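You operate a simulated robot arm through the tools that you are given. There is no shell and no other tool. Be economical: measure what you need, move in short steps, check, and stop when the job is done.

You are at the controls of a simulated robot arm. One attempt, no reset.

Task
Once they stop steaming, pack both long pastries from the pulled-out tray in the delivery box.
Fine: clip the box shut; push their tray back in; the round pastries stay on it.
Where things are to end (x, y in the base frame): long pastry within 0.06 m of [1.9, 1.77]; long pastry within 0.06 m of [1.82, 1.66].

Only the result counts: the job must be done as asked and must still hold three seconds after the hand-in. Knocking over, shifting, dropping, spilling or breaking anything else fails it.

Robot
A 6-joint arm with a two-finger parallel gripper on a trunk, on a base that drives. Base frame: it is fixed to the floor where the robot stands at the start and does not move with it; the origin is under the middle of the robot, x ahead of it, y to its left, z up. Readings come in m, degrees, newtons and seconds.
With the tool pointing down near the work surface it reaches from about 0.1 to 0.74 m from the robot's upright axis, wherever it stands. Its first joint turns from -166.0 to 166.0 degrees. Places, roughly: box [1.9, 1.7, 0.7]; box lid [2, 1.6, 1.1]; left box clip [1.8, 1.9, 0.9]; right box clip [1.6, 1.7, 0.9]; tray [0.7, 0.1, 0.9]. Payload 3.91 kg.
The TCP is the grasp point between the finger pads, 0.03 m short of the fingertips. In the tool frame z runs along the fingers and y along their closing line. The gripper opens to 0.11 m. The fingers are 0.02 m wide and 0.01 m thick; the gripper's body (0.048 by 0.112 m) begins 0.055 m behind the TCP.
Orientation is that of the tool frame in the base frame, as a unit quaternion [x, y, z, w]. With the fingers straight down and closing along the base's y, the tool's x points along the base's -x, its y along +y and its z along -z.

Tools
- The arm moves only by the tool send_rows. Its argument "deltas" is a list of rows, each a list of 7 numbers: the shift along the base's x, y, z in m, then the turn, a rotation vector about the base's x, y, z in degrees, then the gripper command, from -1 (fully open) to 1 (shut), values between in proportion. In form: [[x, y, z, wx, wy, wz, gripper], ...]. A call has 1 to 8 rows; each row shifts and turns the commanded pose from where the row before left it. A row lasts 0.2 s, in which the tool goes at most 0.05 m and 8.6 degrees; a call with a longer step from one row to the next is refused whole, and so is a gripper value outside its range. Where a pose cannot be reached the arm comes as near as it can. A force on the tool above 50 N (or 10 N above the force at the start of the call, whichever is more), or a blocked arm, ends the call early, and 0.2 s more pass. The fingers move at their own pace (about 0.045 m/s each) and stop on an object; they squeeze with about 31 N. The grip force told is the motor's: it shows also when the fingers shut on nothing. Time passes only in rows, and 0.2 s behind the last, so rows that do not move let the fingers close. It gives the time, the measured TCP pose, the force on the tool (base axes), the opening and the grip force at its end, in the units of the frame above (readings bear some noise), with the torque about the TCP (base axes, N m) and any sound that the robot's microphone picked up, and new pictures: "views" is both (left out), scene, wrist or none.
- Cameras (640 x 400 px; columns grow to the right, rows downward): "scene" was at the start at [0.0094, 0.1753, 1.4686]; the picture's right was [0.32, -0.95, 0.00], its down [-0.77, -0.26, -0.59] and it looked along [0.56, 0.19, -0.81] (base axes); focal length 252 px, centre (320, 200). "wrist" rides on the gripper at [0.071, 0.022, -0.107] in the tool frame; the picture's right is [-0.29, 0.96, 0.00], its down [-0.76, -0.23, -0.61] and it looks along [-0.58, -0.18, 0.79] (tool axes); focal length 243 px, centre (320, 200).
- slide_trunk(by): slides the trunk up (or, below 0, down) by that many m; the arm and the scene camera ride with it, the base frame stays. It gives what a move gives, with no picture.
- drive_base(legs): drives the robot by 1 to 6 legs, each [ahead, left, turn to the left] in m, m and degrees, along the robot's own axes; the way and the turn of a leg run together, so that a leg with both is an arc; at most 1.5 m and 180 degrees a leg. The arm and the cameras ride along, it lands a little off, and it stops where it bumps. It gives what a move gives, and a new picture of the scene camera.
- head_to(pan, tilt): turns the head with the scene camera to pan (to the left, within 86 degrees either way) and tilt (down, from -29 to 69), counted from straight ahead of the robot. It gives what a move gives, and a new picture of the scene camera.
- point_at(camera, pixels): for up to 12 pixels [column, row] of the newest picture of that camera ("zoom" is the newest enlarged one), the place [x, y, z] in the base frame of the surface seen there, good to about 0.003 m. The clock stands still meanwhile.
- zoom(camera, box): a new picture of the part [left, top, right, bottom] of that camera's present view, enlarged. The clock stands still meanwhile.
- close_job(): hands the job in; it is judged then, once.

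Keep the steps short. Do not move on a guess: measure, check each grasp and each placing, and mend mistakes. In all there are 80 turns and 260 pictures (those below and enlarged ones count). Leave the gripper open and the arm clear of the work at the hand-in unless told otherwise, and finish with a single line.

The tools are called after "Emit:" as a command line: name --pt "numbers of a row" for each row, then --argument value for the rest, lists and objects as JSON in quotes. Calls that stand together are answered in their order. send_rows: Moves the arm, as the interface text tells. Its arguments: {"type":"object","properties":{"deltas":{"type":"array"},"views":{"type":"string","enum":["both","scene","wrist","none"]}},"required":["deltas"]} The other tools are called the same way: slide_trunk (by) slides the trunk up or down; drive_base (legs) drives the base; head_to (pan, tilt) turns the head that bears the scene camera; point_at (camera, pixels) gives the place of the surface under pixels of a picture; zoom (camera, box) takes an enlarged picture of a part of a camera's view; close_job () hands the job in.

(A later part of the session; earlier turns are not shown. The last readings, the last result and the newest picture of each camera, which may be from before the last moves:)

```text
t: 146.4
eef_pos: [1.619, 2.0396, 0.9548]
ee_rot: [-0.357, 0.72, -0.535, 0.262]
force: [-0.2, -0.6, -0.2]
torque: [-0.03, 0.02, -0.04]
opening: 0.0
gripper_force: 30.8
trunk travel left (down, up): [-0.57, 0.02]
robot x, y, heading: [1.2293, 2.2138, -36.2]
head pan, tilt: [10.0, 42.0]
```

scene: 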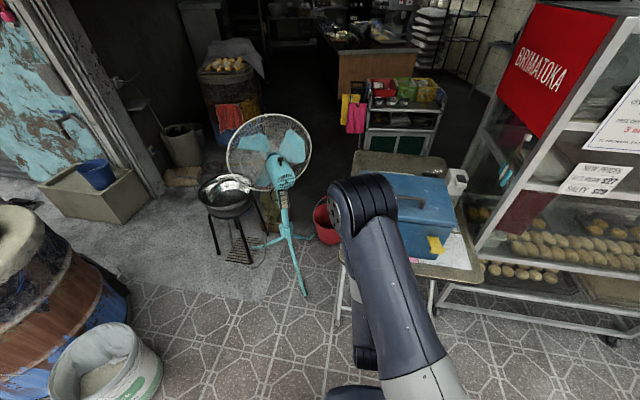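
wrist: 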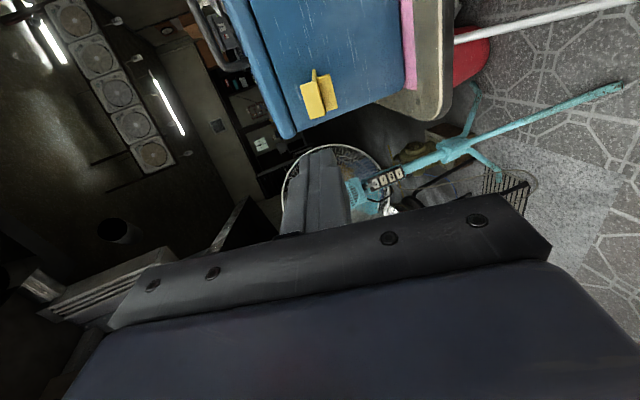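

Tilt is now 73°, and the TCP is at u=2.602, n=0.11. I'll lower to z≈0.864 and slide forward under the left lever.

Emit:
send_rows --pt "0 0 -0.045 0 0 0 1" --pt "0 0 -0.046 0 0 0 1" --pt "0.0388 -0.0282 0 0 0 0 1" --pt "0.0388 -0.0282 0 0 0 0 1" --pt "0.0388 -0.0282 0 0 0 0 1"

Emit:
zoom --camera "wrist" --box '[200, 40, 420, 240]'

```text
t: 147.6
eef_pos: [1.7349, 1.9542, 0.8639]
ee_rot: [-0.356, 0.719, -0.536, 0.262]
force: [-0.3, -0.9, -1.0]
torque: [0.0, -0.01, 0.02]
opening: 0.0
gripper_force: 30.6
trunk travel left (down, up): [-0.57, 0.02]
robot x, y, heading: [1.2287, 2.2141, -36.1]
head pan, tilt: [10.0, 42.0]
```

scene: 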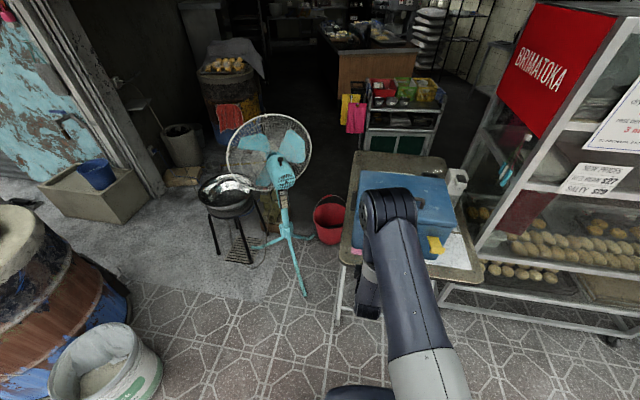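
wrist: 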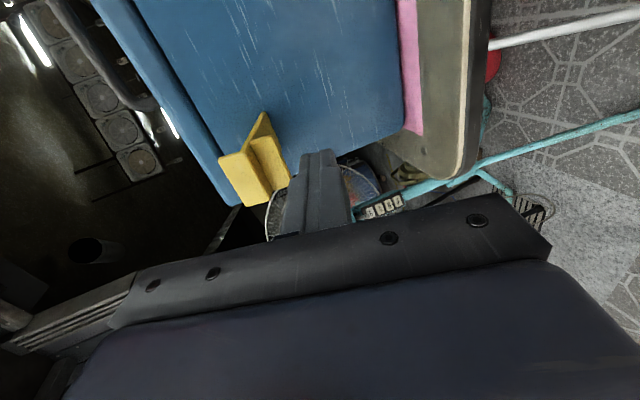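

```text
2.00 times, centred on (310, 140) of wrist
```

zoom: 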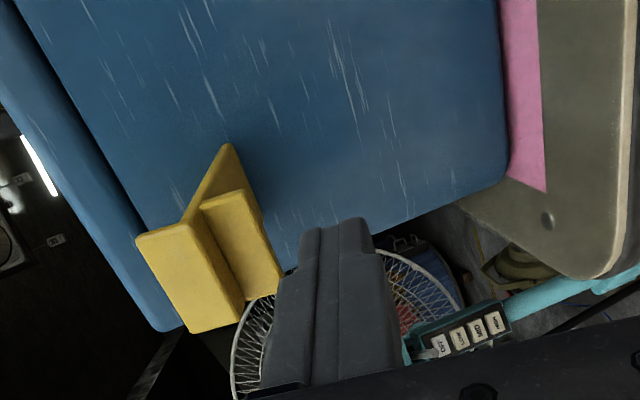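

The finger is just below the lever. I'll slide in 5 cm more, then lift in small steps.

Emit:
send_rows --pt "0.0194 -0.0141 0 0 0 0 1" --pt "0.0194 -0.0141 0 0 0 0 1" --pt "0 0 0.015 0 0 0 1" --pt "0 0 0.015 0 0 0 1" --pt "0 0 0.015 0 0 0 1" --views "wrist"

Emit:
zoom --camera "wrist" --box '[200, 40, 420, 240]'

```text
t: 148.8
eef_pos: [1.7756, 1.9269, 0.9104]
ee_rot: [-0.357, 0.719, -0.536, 0.261]
force: [-0.1, -0.1, -0.1]
torque: [-0.04, 0.02, -0.03]
opening: 0.0
gripper_force: 31.0
trunk travel left (down, up): [-0.57, 0.02]
robot x, y, heading: [1.2268, 2.2141, -35.9]
head pan, tilt: [10.0, 42.0]
```

wrist: 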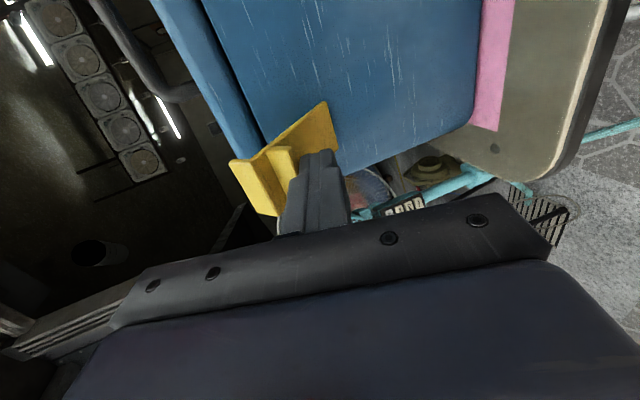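

```text
2.00 times, centred on (310, 140) of wrist
```

zoom: 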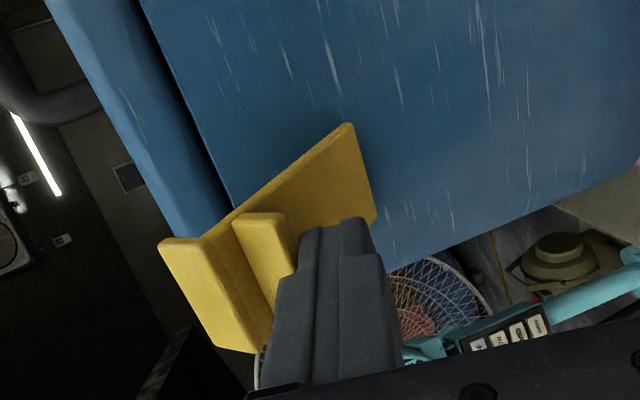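

The lever is rising with almost no force. I'll keep going up, then press inward.

Emit:
send_rows --pt "0.002 -0.0015 0.015 0 0 0 1" --pt "0.004 -0.003 0.015 0 0 0 1" --pt "0.0081 -0.0059 0.006 0 0 0 1" --pt "0.0081 -0.0059 0.003 0 0 0 1" --views "wrist"

Emit:
zoom --camera "wrist" --box '[200, 40, 420, 240]'

```text
t: 149.8
eef_pos: [1.7979, 1.9091, 0.9486]
ee_rot: [-0.357, 0.72, -0.536, 0.261]
force: [0.1, 0.0, -1.5]
torque: [-0.01, 0.0, 0.01]
opening: 0.0
gripper_force: 30.7
trunk travel left (down, up): [-0.57, 0.02]
robot x, y, heading: [1.23, 2.212, -36.0]
head pan, tilt: [10.0, 42.0]
```

wrist: 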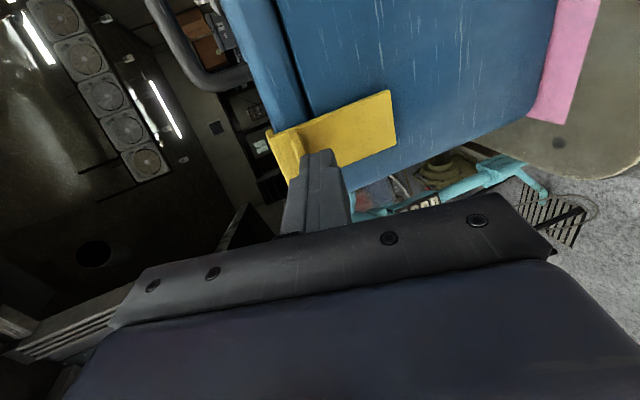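

```text
2.00 times, centred on (310, 140) of wrist
```

zoom: 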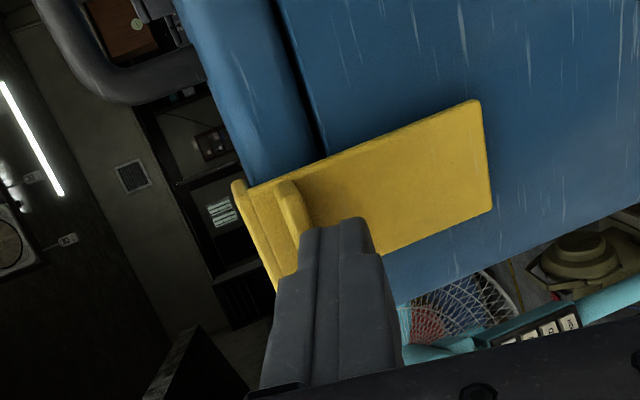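

The lever is nearly flat against the box. Pressing inward a few more mm, watching the force.

Emit:
send_rows --pt "0.0049 -0.0035 0 0 0 0 1" --pt "0.0049 -0.0035 0 0 0 0 1" --pt "0.0049 -0.0035 0 0 0 0 1" --views "wrist"

Emit:
zoom --camera "wrist" --box '[200, 40, 420, 240]'

```text
t: 150.6
eef_pos: [1.8125, 1.8985, 0.948]
ee_rot: [-0.357, 0.719, -0.536, 0.262]
force: [-2.2, 3.7, 0.9]
torque: [-0.01, 0.0, 0.03]
opening: 0.0
gripper_force: 31.4
trunk travel left (down, up): [-0.57, 0.02]
robot x, y, heading: [1.2296, 2.2111, -36.0]
head pan, tilt: [10.0, 42.0]
```

wrist: 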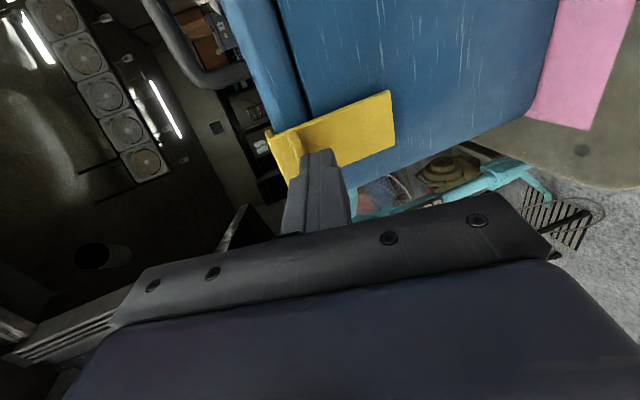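

```text
2.00 times, centred on (310, 140) of wrist
```

zoom: 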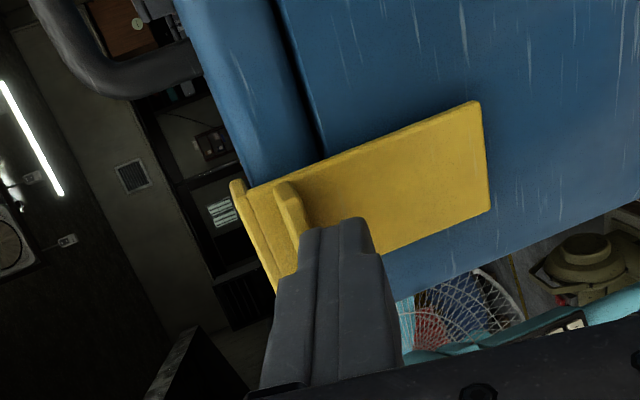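

The box itself slid with this press, which means the lever is fully home. I'll retract and check whether it stays.

Emit:
send_rows --pt "-0.0162 0.0118 -0.002 0 0 0 1" --pt "-0.0324 0.0235 0 0 0 0 1" --pt "-0.0324 0.0235 0 0 0 0 1" --pt "-0.0324 0.0235 0 0 0 0 1" --pt "-0.0324 0.0235 0 0 0 0 1" --pt "-0.0188 -0.0259 0 0 0 0 1" --pt "-0.0188 -0.0259 0 0 0 0 1"

Emit:
zoom --camera "wrist" --box '[160, 0, 460, 220]'

Emit:
zoom --camera "scene" --box '[330, 150, 490, 290]'

```text
t: 152.2
eef_pos: [1.6289, 1.9526, 0.9492]
ee_rot: [-0.358, 0.719, -0.535, 0.262]
force: [-0.1, 0.5, 0.2]
torque: [0.03, 0.03, 0.02]
opening: 0.0
gripper_force: 30.8
trunk travel left (down, up): [-0.57, 0.02]
robot x, y, heading: [1.2269, 2.2102, -36.1]
head pan, tilt: [10.0, 42.0]
```

scene: 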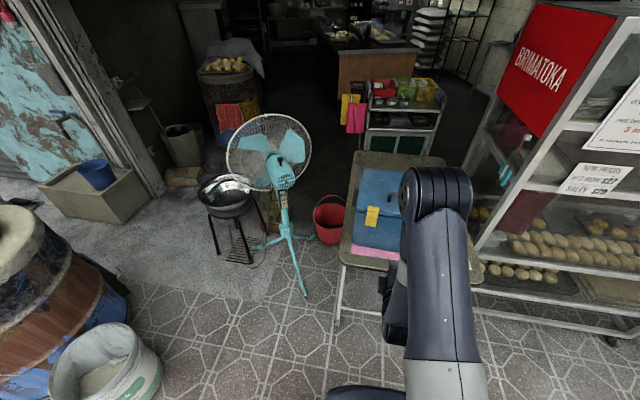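
wrist: 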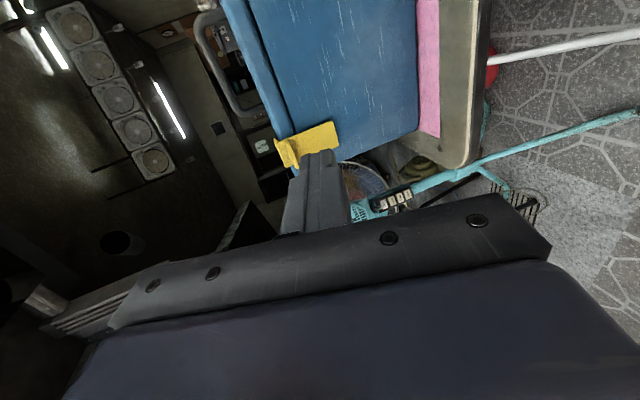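

```text
1.82 times, centred on (310, 110) of wrist
```

zoom: 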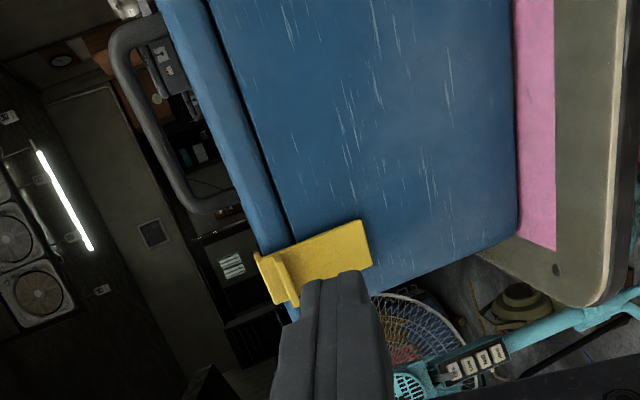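

```text
2.86 times, centred on (410, 220) of scene
```

zoom: 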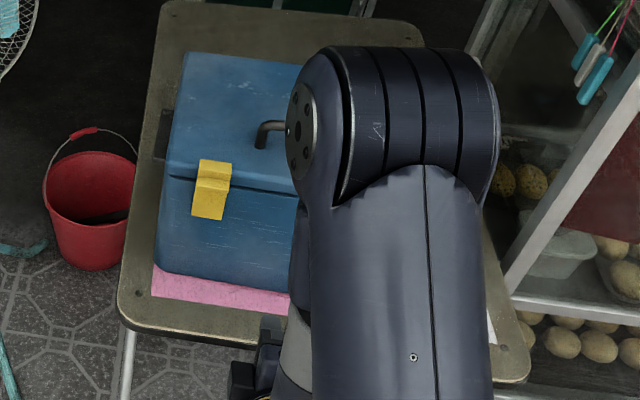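

The left clip is hooked over the lid and holding. I'll shift the arm aside to see and measure the right clip and the box's present pose.

Emit:
send_rows --pt "0.0188 0.0259 -0.03 0 0 0 1" --pt "0.0188 0.0259 -0.03 0 0 0 1" --pt "0.0188 0.0259 -0.028 0 0 0 1" --views "scene"

Emit:
zoom --camera "scene" --box '[340, 160, 480, 280]'

```text
t: 153.0
eef_pos: [1.6868, 2.0308, 0.8546]
ee_rot: [-0.356, 0.72, -0.535, 0.262]
force: [-0.2, -0.4, -0.3]
torque: [0.03, 0.01, -0.01]
opening: 0.0001
gripper_force: 30.6
trunk travel left (down, up): [-0.57, 0.02]
robot x, y, heading: [1.2297, 2.2181, -36.0]
head pan, tilt: [10.0, 42.0]
```

scene: 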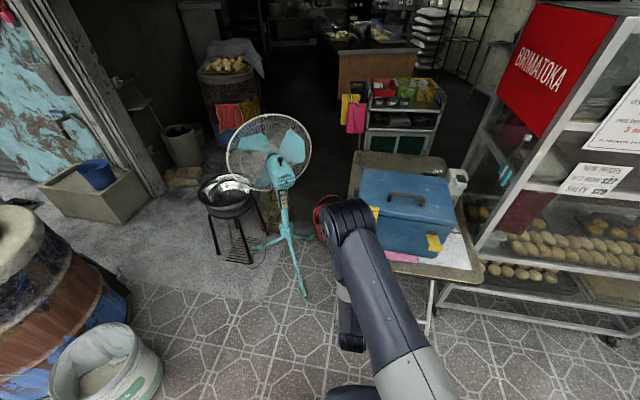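

```text
3.33 times, centred on (410, 220) of scene
```

zoom: 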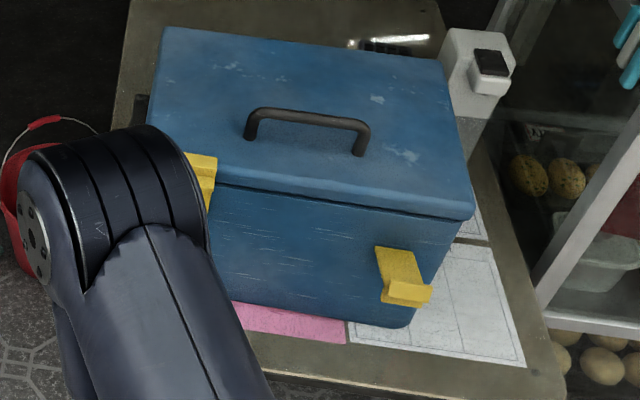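

Emit:
point_at --camera "zoom" --pixels '[[396, 255], [405, 277], [410, 287], [408, 298], [393, 292], [427, 292], [240, 210], [360, 228], [240, 180], [440, 210], [280, 115], [350, 127]]'

Emit:
point_at --camera "zoom" --pixels '[[165, 32], [437, 68], [470, 212], [250, 135], [357, 150], [465, 110], [315, 110], [378, 260]]'

```text
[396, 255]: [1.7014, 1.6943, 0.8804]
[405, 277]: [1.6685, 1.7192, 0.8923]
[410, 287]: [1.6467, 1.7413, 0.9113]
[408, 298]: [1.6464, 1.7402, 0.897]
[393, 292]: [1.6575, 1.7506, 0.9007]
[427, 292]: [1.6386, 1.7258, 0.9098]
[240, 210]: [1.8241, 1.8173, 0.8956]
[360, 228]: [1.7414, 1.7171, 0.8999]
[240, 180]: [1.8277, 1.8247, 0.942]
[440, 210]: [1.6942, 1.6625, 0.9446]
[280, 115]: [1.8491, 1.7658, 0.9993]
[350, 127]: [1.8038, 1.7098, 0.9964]
```

```text
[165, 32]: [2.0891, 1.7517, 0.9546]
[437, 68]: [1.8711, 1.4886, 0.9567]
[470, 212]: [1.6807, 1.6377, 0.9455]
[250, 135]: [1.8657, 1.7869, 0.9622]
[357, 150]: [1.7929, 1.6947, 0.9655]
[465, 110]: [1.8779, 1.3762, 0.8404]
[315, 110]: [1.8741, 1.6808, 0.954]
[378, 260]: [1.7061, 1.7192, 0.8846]
```

The box is rotated about 3° and shifted about 3.5 cm in +n; I'll fix that afterwards. Right lever: tip u=2.375, n=0.31; root n=0.38. I'll repeat the same sequence at u=2.374.

Emit:
send_rows --pt "-0.0256 -0.0352 0.0015 0 0 0 1" --pt "-0.0256 -0.0352 0.0015 0 0 0 1" --pt "-0.0256 -0.0352 0.0015 0 0 0 1" --pt "-0.0256 -0.0352 0.0015 0 0 0 1" --pt "-0.0256 -0.0352 0.0015 0 0 0 1" --pt "-0.0256 -0.0352 0.0015 0 0 0 1"

```text
t: 154.4
eef_pos: [1.531, 1.8161, 0.8681]
ee_rot: [-0.358, 0.719, -0.535, 0.262]
force: [-0.6, 0.5, -0.5]
torque: [0.04, 0.01, 0.02]
opening: 0.0
gripper_force: 31.0
trunk travel left (down, up): [-0.57, 0.02]
robot x, y, heading: [1.2301, 2.2134, -36.2]
head pan, tilt: [10.0, 42.0]
```

scene: 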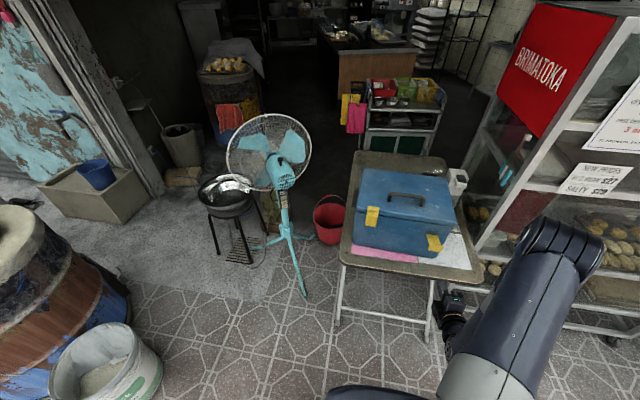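
wrist: 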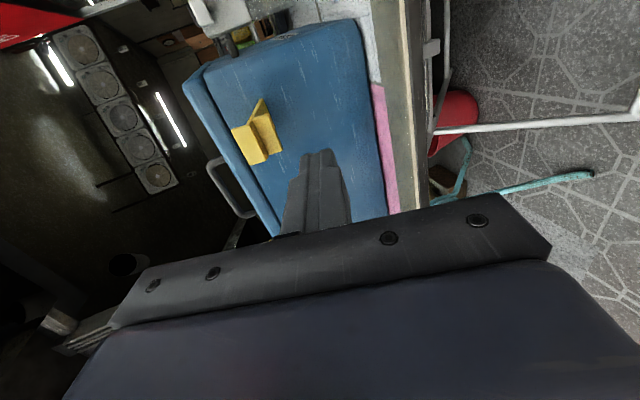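

Aligned. Now forward under the lever and lift part-way.

Emit:
send_rows --pt "0.037 -0.025 -0.004 0 0 0 1" --pt "0.037 -0.025 0 0 0 0 1" --pt "0.037 -0.025 0 0 0 0 1" --pt "0 0 0.015 0 0 0 1" --pt "0 0 0.015 0 0 0 1" --pt "0 0 0.015 0 0 0 1" --views "wrist"

Emit:
zoom --camera "wrist" --box '[200, 40, 420, 240]'

```text
t: 155.8
eef_pos: [1.6422, 1.7427, 0.9081]
ee_rot: [-0.356, 0.719, -0.536, 0.262]
force: [0.0, 0.8, -0.2]
torque: [0.0, -0.02, -0.04]
opening: 0.0002
gripper_force: 30.9
trunk travel left (down, up): [-0.57, 0.02]
robot x, y, heading: [1.2303, 2.2154, -36.3]
head pan, tilt: [10.0, 42.0]
```

wrist: 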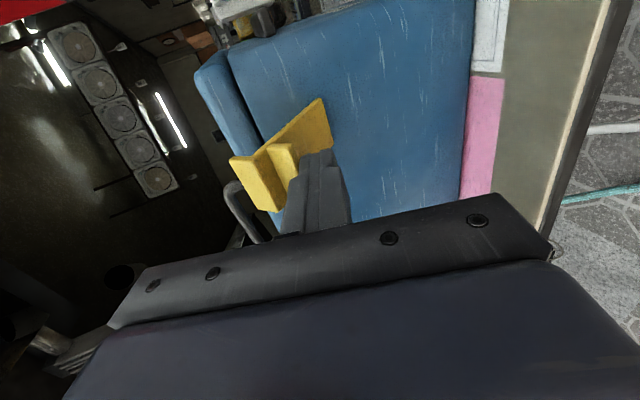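

```text
2.00 times, centred on (310, 140) of wrist
```

zoom: 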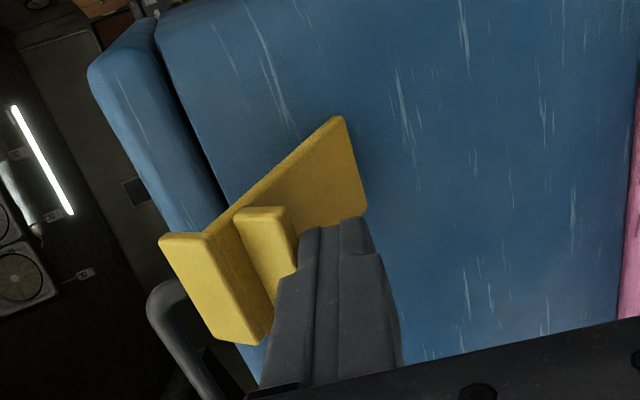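

Same as on the left. Up and inward with smaller steps at the end.

Emit:
send_rows --pt "0.002 -0.0015 0.015 0 0 0 1" --pt "0.004 -0.003 0.016 0 0 0 1" --pt "0.0081 -0.0059 0.006 0 0 0 1" --pt "0.0085 -0.0062 0.003 0 0 0 1" --pt "0.0025 -0.0018 0 0 0 0 1" --views "wrist"

Emit:
zoom --camera "wrist" --box '[200, 40, 420, 240]'

```text
t: 157.0
eef_pos: [1.6692, 1.7253, 0.9498]
ee_rot: [-0.357, 0.719, -0.535, 0.262]
force: [-0.1, 0.8, 0.3]
torque: [0.01, -0.04, -0.02]
opening: 0.0002
gripper_force: 30.6
trunk travel left (down, up): [-0.57, 0.02]
robot x, y, heading: [1.2317, 2.2136, -36.2]
head pan, tilt: [10.0, 42.0]
```

wrist: 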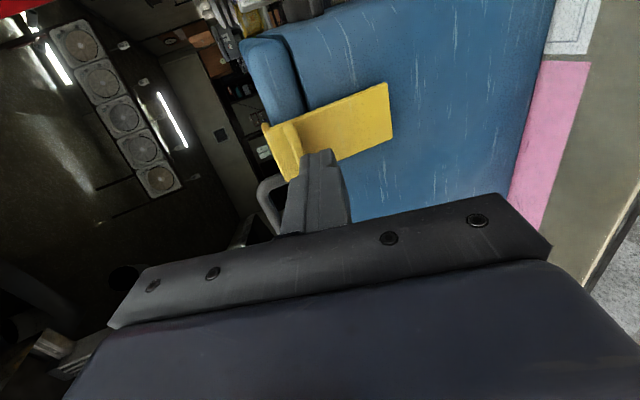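

```text
2.00 times, centred on (310, 140) of wrist
```

zoom: 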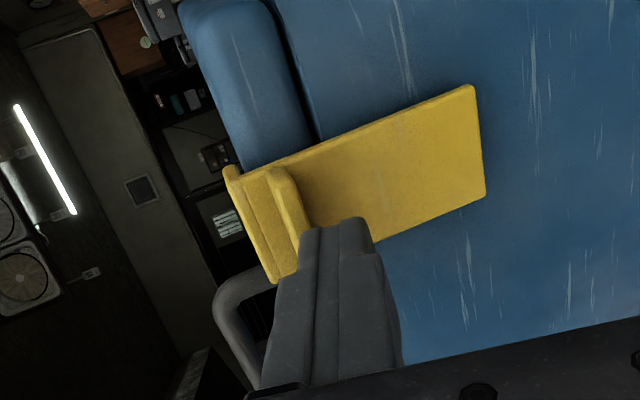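

It looks home. I'll press 4 mm more to be sure, retract, raise, and check both clips.

Emit:
send_rows --pt "0.0032 -0.0024 0 0 0 0 1" --pt "-0.0162 0.0118 -0.002 0 0 0 1" --pt "-0.0324 0.0235 0 0 0 0 1" --pt "-0.0324 0.0235 0 0 0 0 1" --pt "-0.0324 0.0235 0.01 0 0 0 1" --pt "-0.0243 0.0176 0.03 0 0 0 1" --pt "0 0 0.04 0 0 0 1" --pt "0 0 0.04 0 0 0 1"

Emit:
zoom --camera "scene" --box '[340, 150, 490, 280]'

```text
t: 158.8
eef_pos: [1.5311, 1.825, 1.0661]
ee_rot: [-0.356, 0.72, -0.535, 0.262]
force: [-1.1, 0.5, 0.6]
torque: [0.04, 0.03, -0.01]
opening: 0.0001
gripper_force: 31.3
trunk travel left (down, up): [-0.57, 0.02]
robot x, y, heading: [1.2332, 2.2127, -36.0]
head pan, tilt: [10.0, 42.0]
```

scene: 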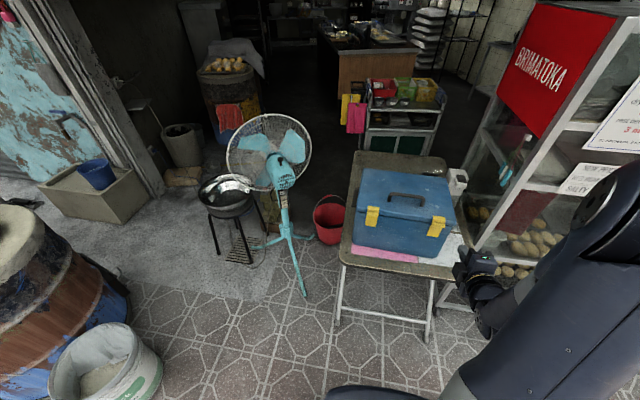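
wrist: 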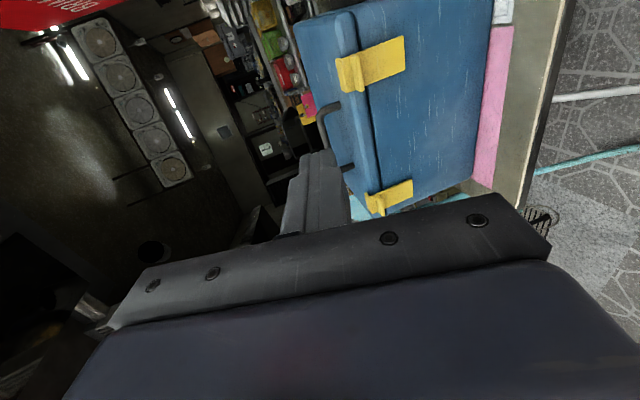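

```text
3.08 times, centred on (415, 215) of scene
```

zoom: 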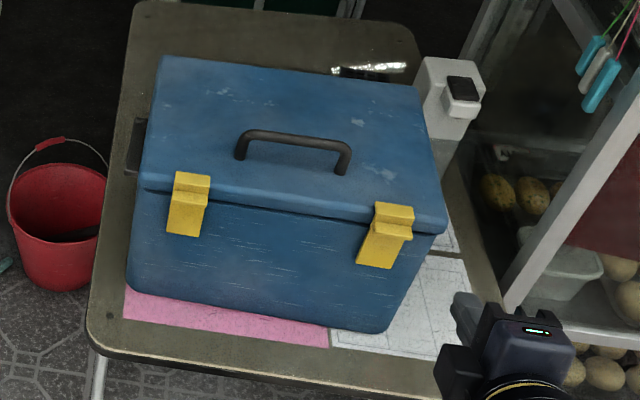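

Both clips are over. I'll measure the box pose to see how far to pull it back.

Emit:
point_at --camera "zoom" --pixels '[[242, 153], [340, 172], [258, 134], [342, 145], [300, 139], [190, 186], [394, 218], [140, 180], [444, 225], [165, 60], [415, 92], [250, 230]]'

Emit:
point_at --camera "zoom" --pixels '[[172, 230], [200, 234], [360, 262], [393, 266], [385, 330], [130, 288], [330, 328], [126, 318], [290, 210], [220, 196]]'

```text
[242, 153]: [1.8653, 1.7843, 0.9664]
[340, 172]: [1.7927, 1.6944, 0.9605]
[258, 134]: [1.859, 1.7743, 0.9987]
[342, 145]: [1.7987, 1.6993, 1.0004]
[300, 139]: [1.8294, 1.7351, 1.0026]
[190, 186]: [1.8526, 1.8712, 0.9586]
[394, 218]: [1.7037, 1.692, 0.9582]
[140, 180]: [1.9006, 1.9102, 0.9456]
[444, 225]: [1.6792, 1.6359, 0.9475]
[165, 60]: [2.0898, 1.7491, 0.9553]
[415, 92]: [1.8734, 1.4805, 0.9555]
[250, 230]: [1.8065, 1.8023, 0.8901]
```

```text
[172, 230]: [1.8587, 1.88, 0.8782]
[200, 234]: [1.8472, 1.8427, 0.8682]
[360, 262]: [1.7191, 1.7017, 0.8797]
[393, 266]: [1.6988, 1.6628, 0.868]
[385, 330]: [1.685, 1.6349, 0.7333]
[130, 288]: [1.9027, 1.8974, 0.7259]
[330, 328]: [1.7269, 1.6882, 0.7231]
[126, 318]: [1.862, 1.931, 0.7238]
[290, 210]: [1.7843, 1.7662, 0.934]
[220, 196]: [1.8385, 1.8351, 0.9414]
```

Front and back edges show the box about 3.5 cm too far in +n and turned −3°. I'll pull it back by the handle (bar at n≈0.46, z≈0.995), gripping slightly left of centre so it also turns back. Drive in 15 cm first, then swing the tool nearly upright above the bar.

Emit:
drive_base --legs '[[0.15, 0, 0]]'

Emit:
send_rows --pt "0.0238 0.002 0.004 4.47 6.15 -0.4 0" --pt "0.0238 0.002 0.004 4.47 6.15 -0.4 0" --pt "0.0238 0.002 0.004 4.47 6.15 -0.4 0" --pt "0.0238 0.002 0.004 4.47 6.15 -0.4 0" --pt "0.0238 0.002 0.004 4.47 6.15 -0.4 0" --pt "0.0238 0.002 0 4.47 6.15 -0.4 0" --pt "0.0238 0.002 0 4.47 6.15 -0.4 0" --pt "0.0238 0.002 0 4.47 6.15 -0.4 0"

Emit:
zoom --camera "wrist" --box '[180, 40, 480, 240]'

```text
t: 160.2
eef_pos: [1.6539, 1.7348, 1.0654]
ee_rot: [-0.356, 0.72, -0.536, 0.262]
force: [-0.3, 0.3, -0.7]
torque: [0.03, 0.01, -0.01]
opening: 0.0
gripper_force: 30.4
trunk travel left (down, up): [-0.57, 0.02]
robot x, y, heading: [1.354, 2.1264, -36.1]
head pan, tilt: [10.0, 42.0]
```

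scene: 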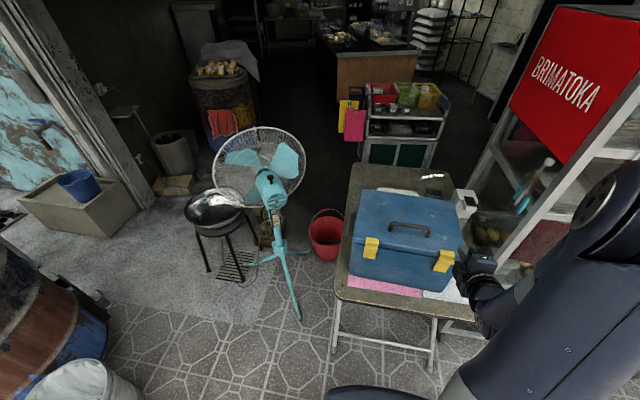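

```text
t: 162.0
eef_pos: [1.787, 1.7414, 1.0547]
ee_rot: [-0.437, 0.871, -0.178, 0.138]
force: [-0.7, 0.7, 0.4]
torque: [-0.01, 0.03, -0.02]
opening: 0.055
gripper_force: 0.1
out of reach, approached as far as the arm can: row 4, 5, 6, 7, 8
trunk travel left (down, up): [-0.57, 0.02]
robot x, y, heading: [1.353, 2.1223, -36.2]
head pan, tilt: [10.0, 42.0]
```

scene: 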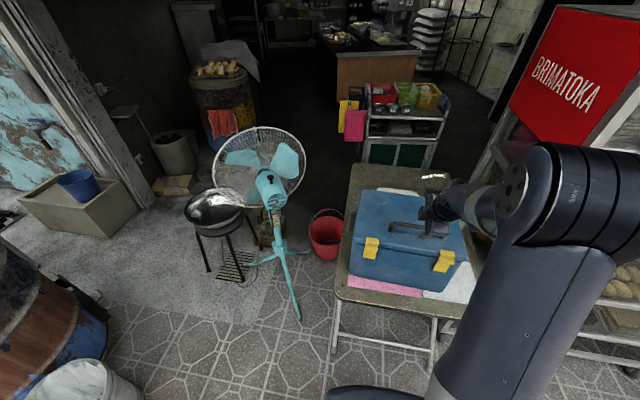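
wrist: 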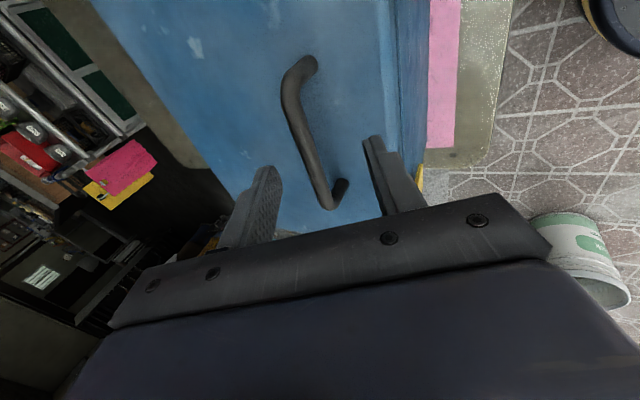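

```text
2.00 times, centred on (330, 140) of wrist
```

zoom: 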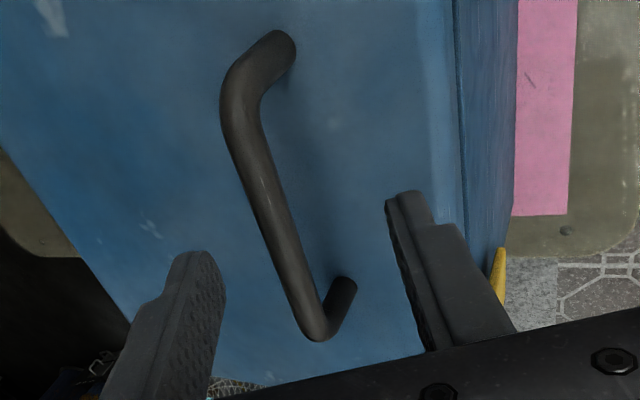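

It stopped at tilt 26° because of a joint limit, at u 2.46, n 0.42. That tilt is fine. I'll move to above the bar at u≈2.50, n≈0.455.

Emit:
send_rows --pt "0.027 0.006 0.005 0 0 0 0" --pt "0.027 0.006 0 0 0 0 0" --views "wrist"

Emit:
zoom --camera "wrist" --box '[180, 40, 480, 240]'

Emit:
point_at --camera "zoom" --pixels '[[265, 150], [245, 100], [290, 220], [310, 260]]'

```text
t: 162.6
eef_pos: [1.8259, 1.7464, 1.0487]
ee_rot: [-0.438, 0.868, -0.177, 0.151]
force: [-0.3, 0.1, 0.5]
torque: [0.02, 0.01, 0.01]
opening: 0.055
gripper_force: 0.1
out of reach, approached as far as the arm can: row 1, 2
trunk travel left (down, up): [-0.57, 0.02]
robot x, y, heading: [1.3534, 2.1292, -36.1]
head pan, tilt: [10.0, 42.0]
```

wrist: 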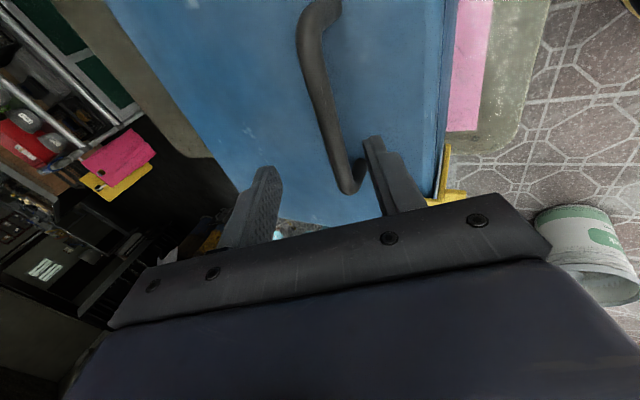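

```text
2.00 times, centred on (330, 140) of wrist
```

zoom: 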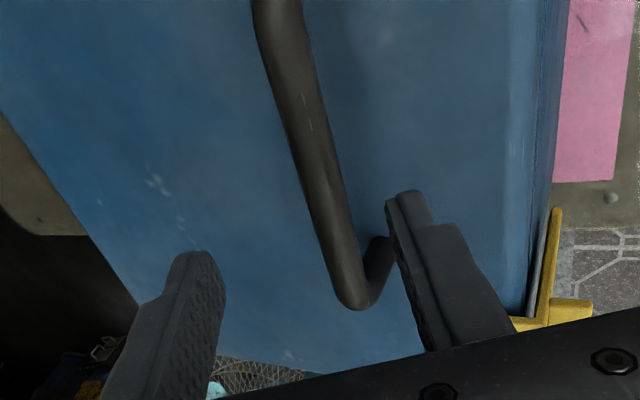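

```text
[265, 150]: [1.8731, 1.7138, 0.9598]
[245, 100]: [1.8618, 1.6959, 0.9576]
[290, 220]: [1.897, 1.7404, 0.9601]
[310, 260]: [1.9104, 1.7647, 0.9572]
```

The tilt stays about 27° here. Geometrically the bar lies midway between the two fingertips, so I'll lower straight down 3.5 cm.

Emit:
send_rows --pt "0 0 -0.018 0 0 0 0" --pt "0 0 -0.017 0 0 0 0"

Emit:
zoom --camera "wrist" --box '[180, 40, 480, 240]'

```text
t: 163.2
eef_pos: [1.8208, 1.7437, 1.0113]
ee_rot: [-0.437, 0.871, -0.178, 0.139]
force: [-1.2, -0.3, 0.7]
torque: [-0.02, 0.01, 0.0]
opening: 0.055
gripper_force: 0.0
out of reach, approached as far as the arm can: row 1
trunk travel left (down, up): [-0.57, 0.02]
robot x, y, heading: [1.3511, 2.1248, -36.1]
head pan, tilt: [10.0, 42.0]
```

scene: 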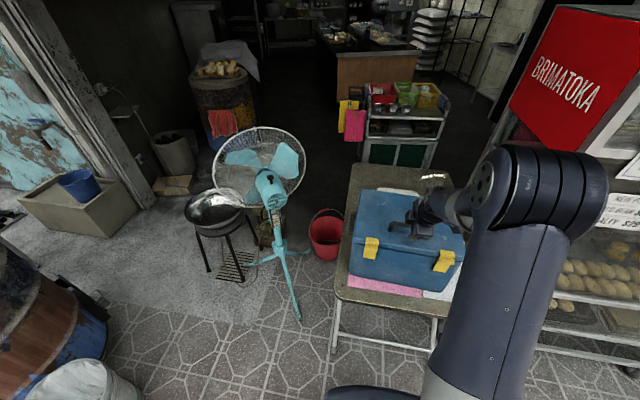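
wrist: 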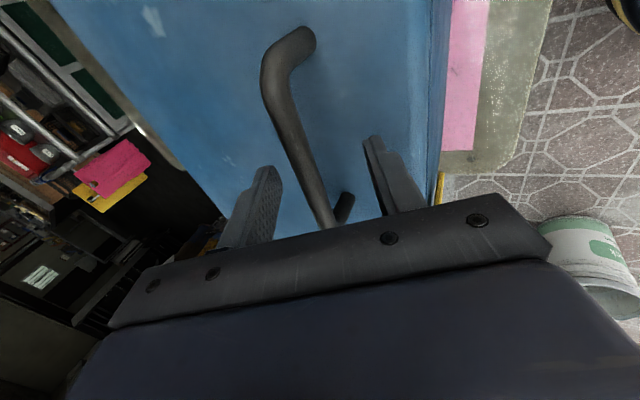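

```text
2.00 times, centred on (330, 140) of wrist
```

zoom: 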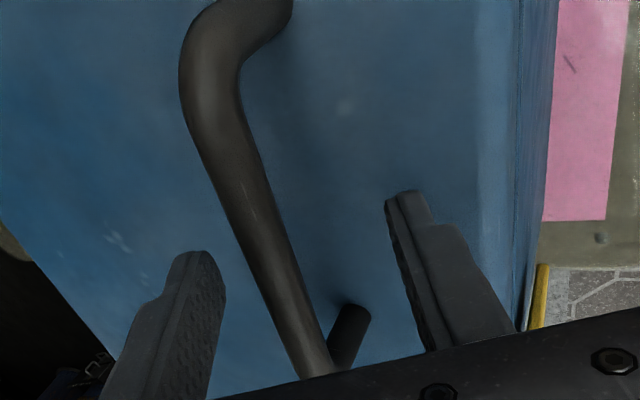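

The bar sits between the fingers. Lower 6 mm more and close on it.

Emit:
send_rows --pt "0 0 -0.006 0 0 0 0" --pt "0 0 0 0 0 0 0.4" --pt "0 0 0 0 0 0 0.9" --pt "0 0 0 0 0 0 0.9" --pt "0 0 0 0 0 0 0.9" --views "wrist"

```text
t: 164.4
eef_pos: [1.8218, 1.7427, 1.0076]
ee_rot: [-0.437, 0.87, -0.181, 0.14]
force: [7.6, -4.9, 18.6]
torque: [0.11, -0.33, -0.43]
opening: 0.0136
gripper_force: 30.7
trunk travel left (down, up): [-0.57, 0.02]
robot x, y, heading: [1.349, 2.1235, -36.2]
head pan, tilt: [10.0, 42.0]
```

wrist: 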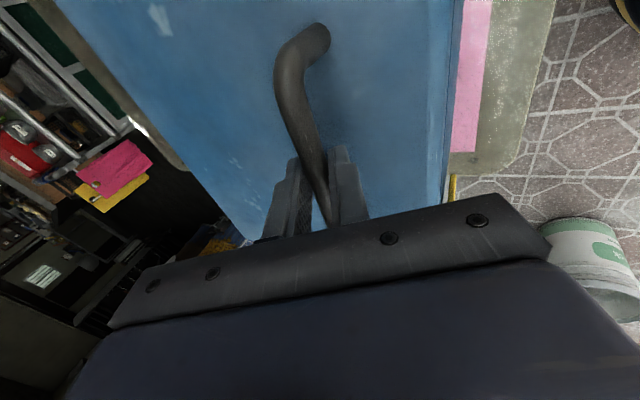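

Gripped (opening 0.014 m), but I'm pressing down about 18 N. I'll ease up 4 mm and draw the box back 2 cm first.

Emit:
send_rows --pt "0 0 0.003 0 0 0 0.9" --pt "-0.004 0.0029 0.001 0 0 0.6 0.9" --pt "-0.004 0.0029 0 0 0 0.6 0.9" --pt "-0.004 0.0029 0 0 0 0.6 0.9" --pt "-0.004 0.0029 0 0 0 0.6 0.9"

Emit:
zoom --camera "scene" --box '[330, 170, 490, 310]'

```text
t: 165.6
eef_pos: [1.8032, 1.7551, 1.0085]
ee_rot: [-0.456, 0.862, -0.172, 0.14]
force: [0.2, 0.2, -0.9]
torque: [0.54, -0.19, -0.14]
opening: 0.0136
gripper_force: 31.0
trunk travel left (down, up): [-0.57, 0.02]
robot x, y, heading: [1.3511, 2.1201, -36.2]
head pan, tilt: [10.0, 42.0]
```

scene: 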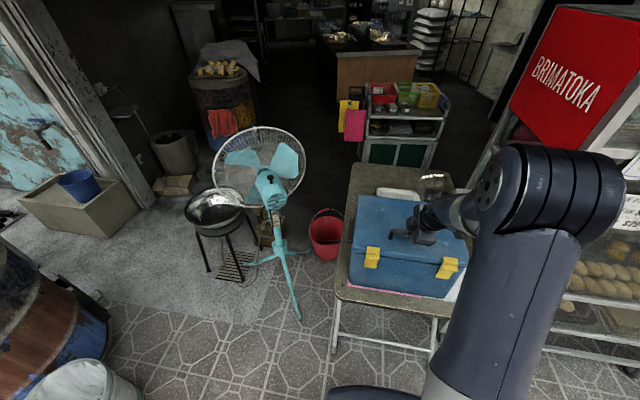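
wrist: 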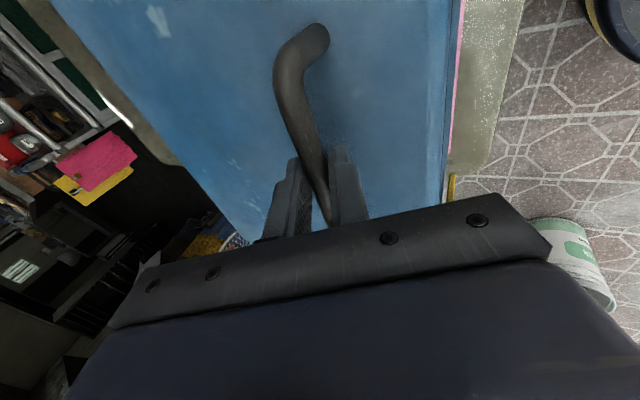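

```text
2.86 times, centred on (410, 240) of scene
```

zoom: 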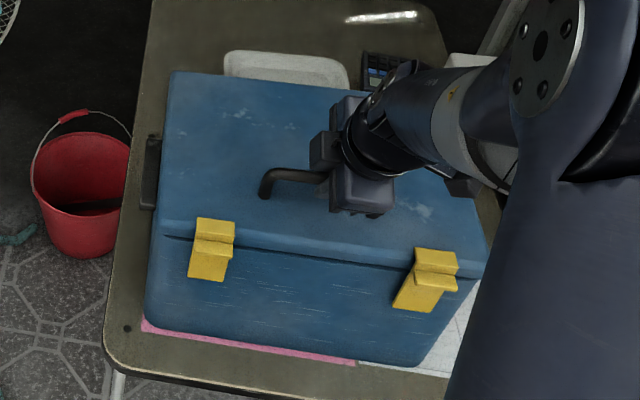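

The box follows. Measuring again.

Emit:
point_at --camera "zoom" --pixels '[[260, 275], [350, 296], [180, 262], [212, 243], [435, 274], [172, 76], [162, 226], [280, 350], [150, 315], [400, 362]]'

```text
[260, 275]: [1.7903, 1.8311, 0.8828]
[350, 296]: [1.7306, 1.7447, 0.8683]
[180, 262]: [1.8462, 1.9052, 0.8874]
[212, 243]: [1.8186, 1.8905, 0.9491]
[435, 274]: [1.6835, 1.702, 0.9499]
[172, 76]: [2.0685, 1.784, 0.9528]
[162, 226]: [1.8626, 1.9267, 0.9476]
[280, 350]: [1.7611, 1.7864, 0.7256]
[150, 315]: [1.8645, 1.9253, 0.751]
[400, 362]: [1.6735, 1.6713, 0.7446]
```

Back to 54.2° and n≈0.373, against 0.365 originally. One more 7 mm pull, then release and rise.

Emit:
send_rows --pt "-0.003 0.0021 0 0 0 0 0.9" --pt "-0.003 0.0021 0 0 0 0 0.9" --pt "0 0 0 0 0 0 0.3" --pt "0 0 0 0 0 0 0" --pt "0 0 0 0 0 0 -0.1" --pt "0 0 0.03 0 0 0 -0.1" --pt "0 0 0.04 0 0 0 -0.1"

Emit:
send_rows --pt "-0.02 0.015 0.04 0 0 0 -0.1" --pt "-0.03 0.022 0.03 0 0 0 -0.1" --pt "-0.03 0.022 0.02 0 0 0 -0.1" --pt "-0.03 0.022 0.02 0 0 0 -0.1"

Emit:
zoom --camera "scene" --box '[330, 170, 490, 310]'

```text
t: 167.2
eef_pos: [1.7971, 1.7582, 1.0807]
ee_rot: [-0.456, 0.86, -0.175, 0.146]
force: [1.0, -0.3, -0.2]
torque: [-0.01, 0.01, -0.01]
opening: 0.0606
gripper_force: 0.1
trunk travel left (down, up): [-0.57, 0.02]
robot x, y, heading: [1.3517, 2.1236, -36.1]
head pan, tilt: [10.0, 42.0]
```

scene: 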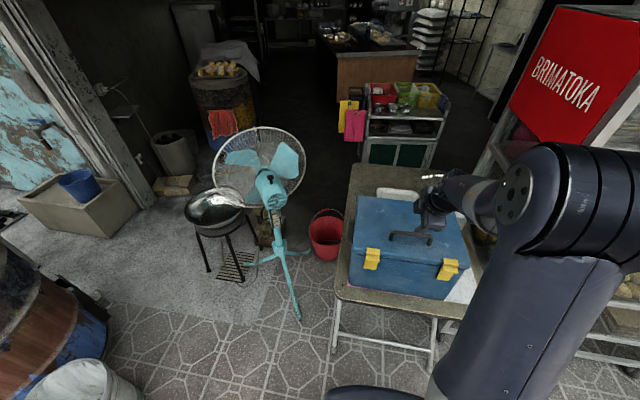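
wrist: 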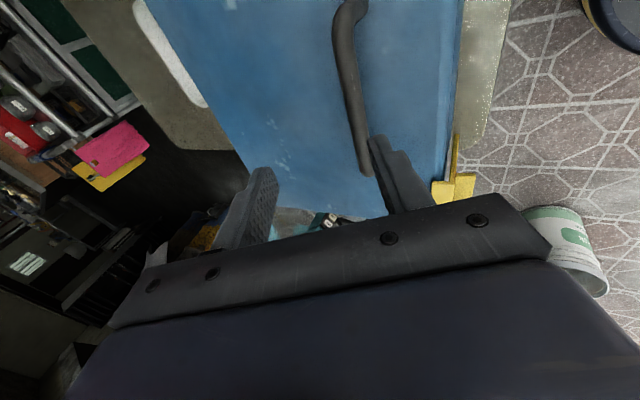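

```text
t: 168.2
eef_pos: [1.6739, 1.8288, 1.1764]
ee_rot: [-0.456, 0.86, -0.175, 0.148]
force: [0.2, 0.6, 0.6]
torque: [-0.03, -0.03, -0.02]
opening: 0.0607
gripper_force: 0.1
out of reach, approached as far as the arm can: row 1, 2, 3
trunk travel left (down, up): [-0.57, 0.02]
robot x, y, heading: [1.3493, 2.123, -36.4]
head pan, tilt: [10.0, 42.0]
```

scene: 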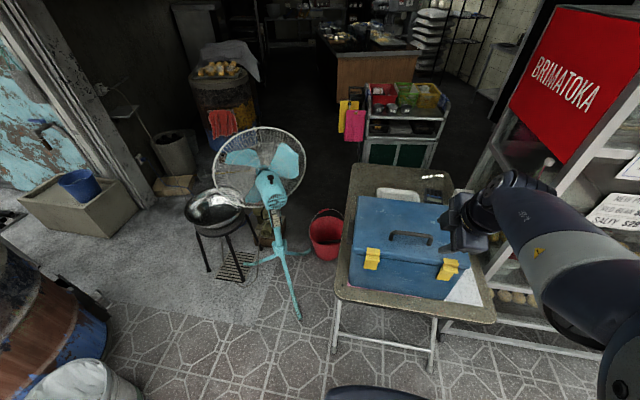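
wrist: 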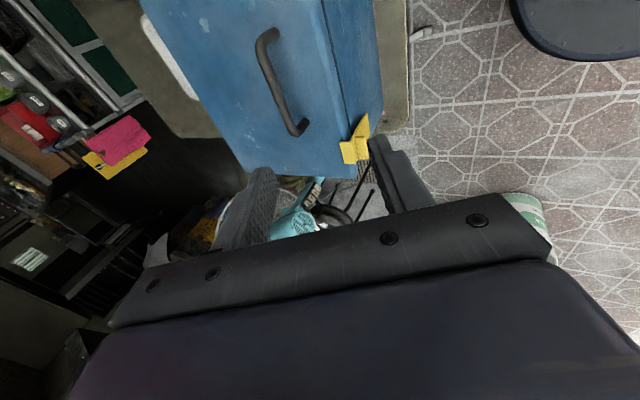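

```text
2.86 times, centred on (410, 240) of scene
```

zoom: 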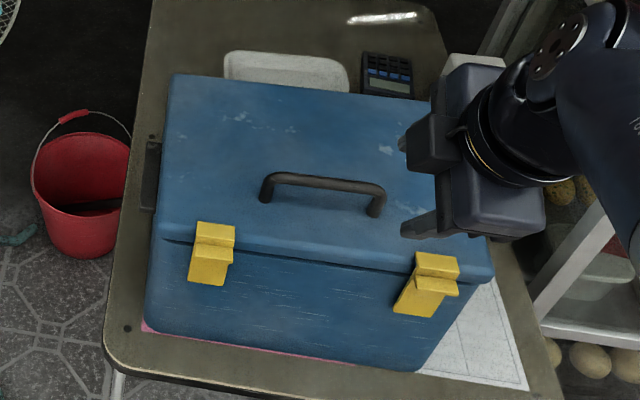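

The box is shut, clipped and back in place (front at n≈0.366). Next is the tray: drive back to it.

Emit:
drive_base --legs '[[-0.5, -0.3, 0], [0, 0, 36.3], [-1.1, -0.8, 0], [0, -1.28, 0], [0.2, 0, 0]]'

Emit:
head_to --pan 18.8 --tilt 54

```text
t: 186.6
eef_pos: [0.2281, 0.1464, 1.1764]
ee_rot: [0.698, -0.678, 0.121, -0.193]
force: [-0.5, 0.8, 0.2]
torque: [-0.02, -0.01, 0.02]
opening: 0.0604
gripper_force: 0.1
trunk travel left (down, up): [-0.57, 0.02]
robot x, y, heading: [-0.2091, 0.1957, -0.3]
head pan, tilt: [10.0, 42.0]
```

scene: 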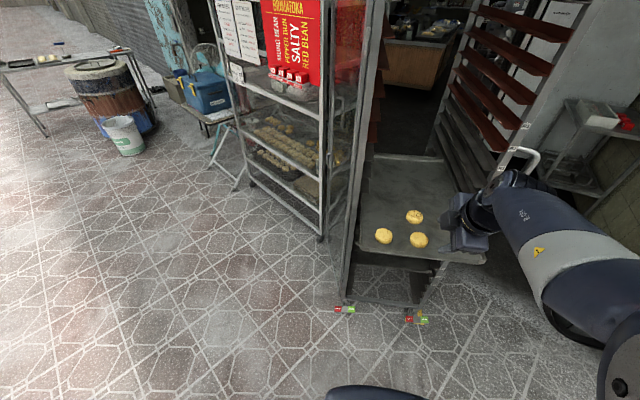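

```text
t: 187.4
eef_pos: [0.227, 0.1459, 1.1765]
ee_rot: [0.698, -0.678, 0.121, -0.194]
force: [0.3, -0.2, 0.2]
torque: [-0.03, 0.02, -0.06]
opening: 0.0607
gripper_force: 0.0
trunk travel left (down, up): [-0.57, 0.02]
robot x, y, heading: [-0.2098, 0.1954, -0.2]
head pan, tilt: [18.8, 54.0]
```

scene: 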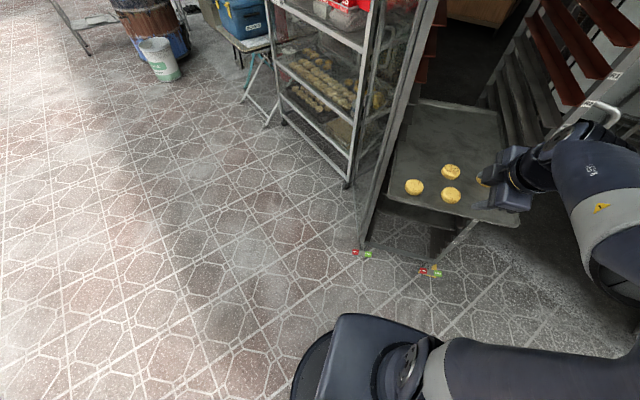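

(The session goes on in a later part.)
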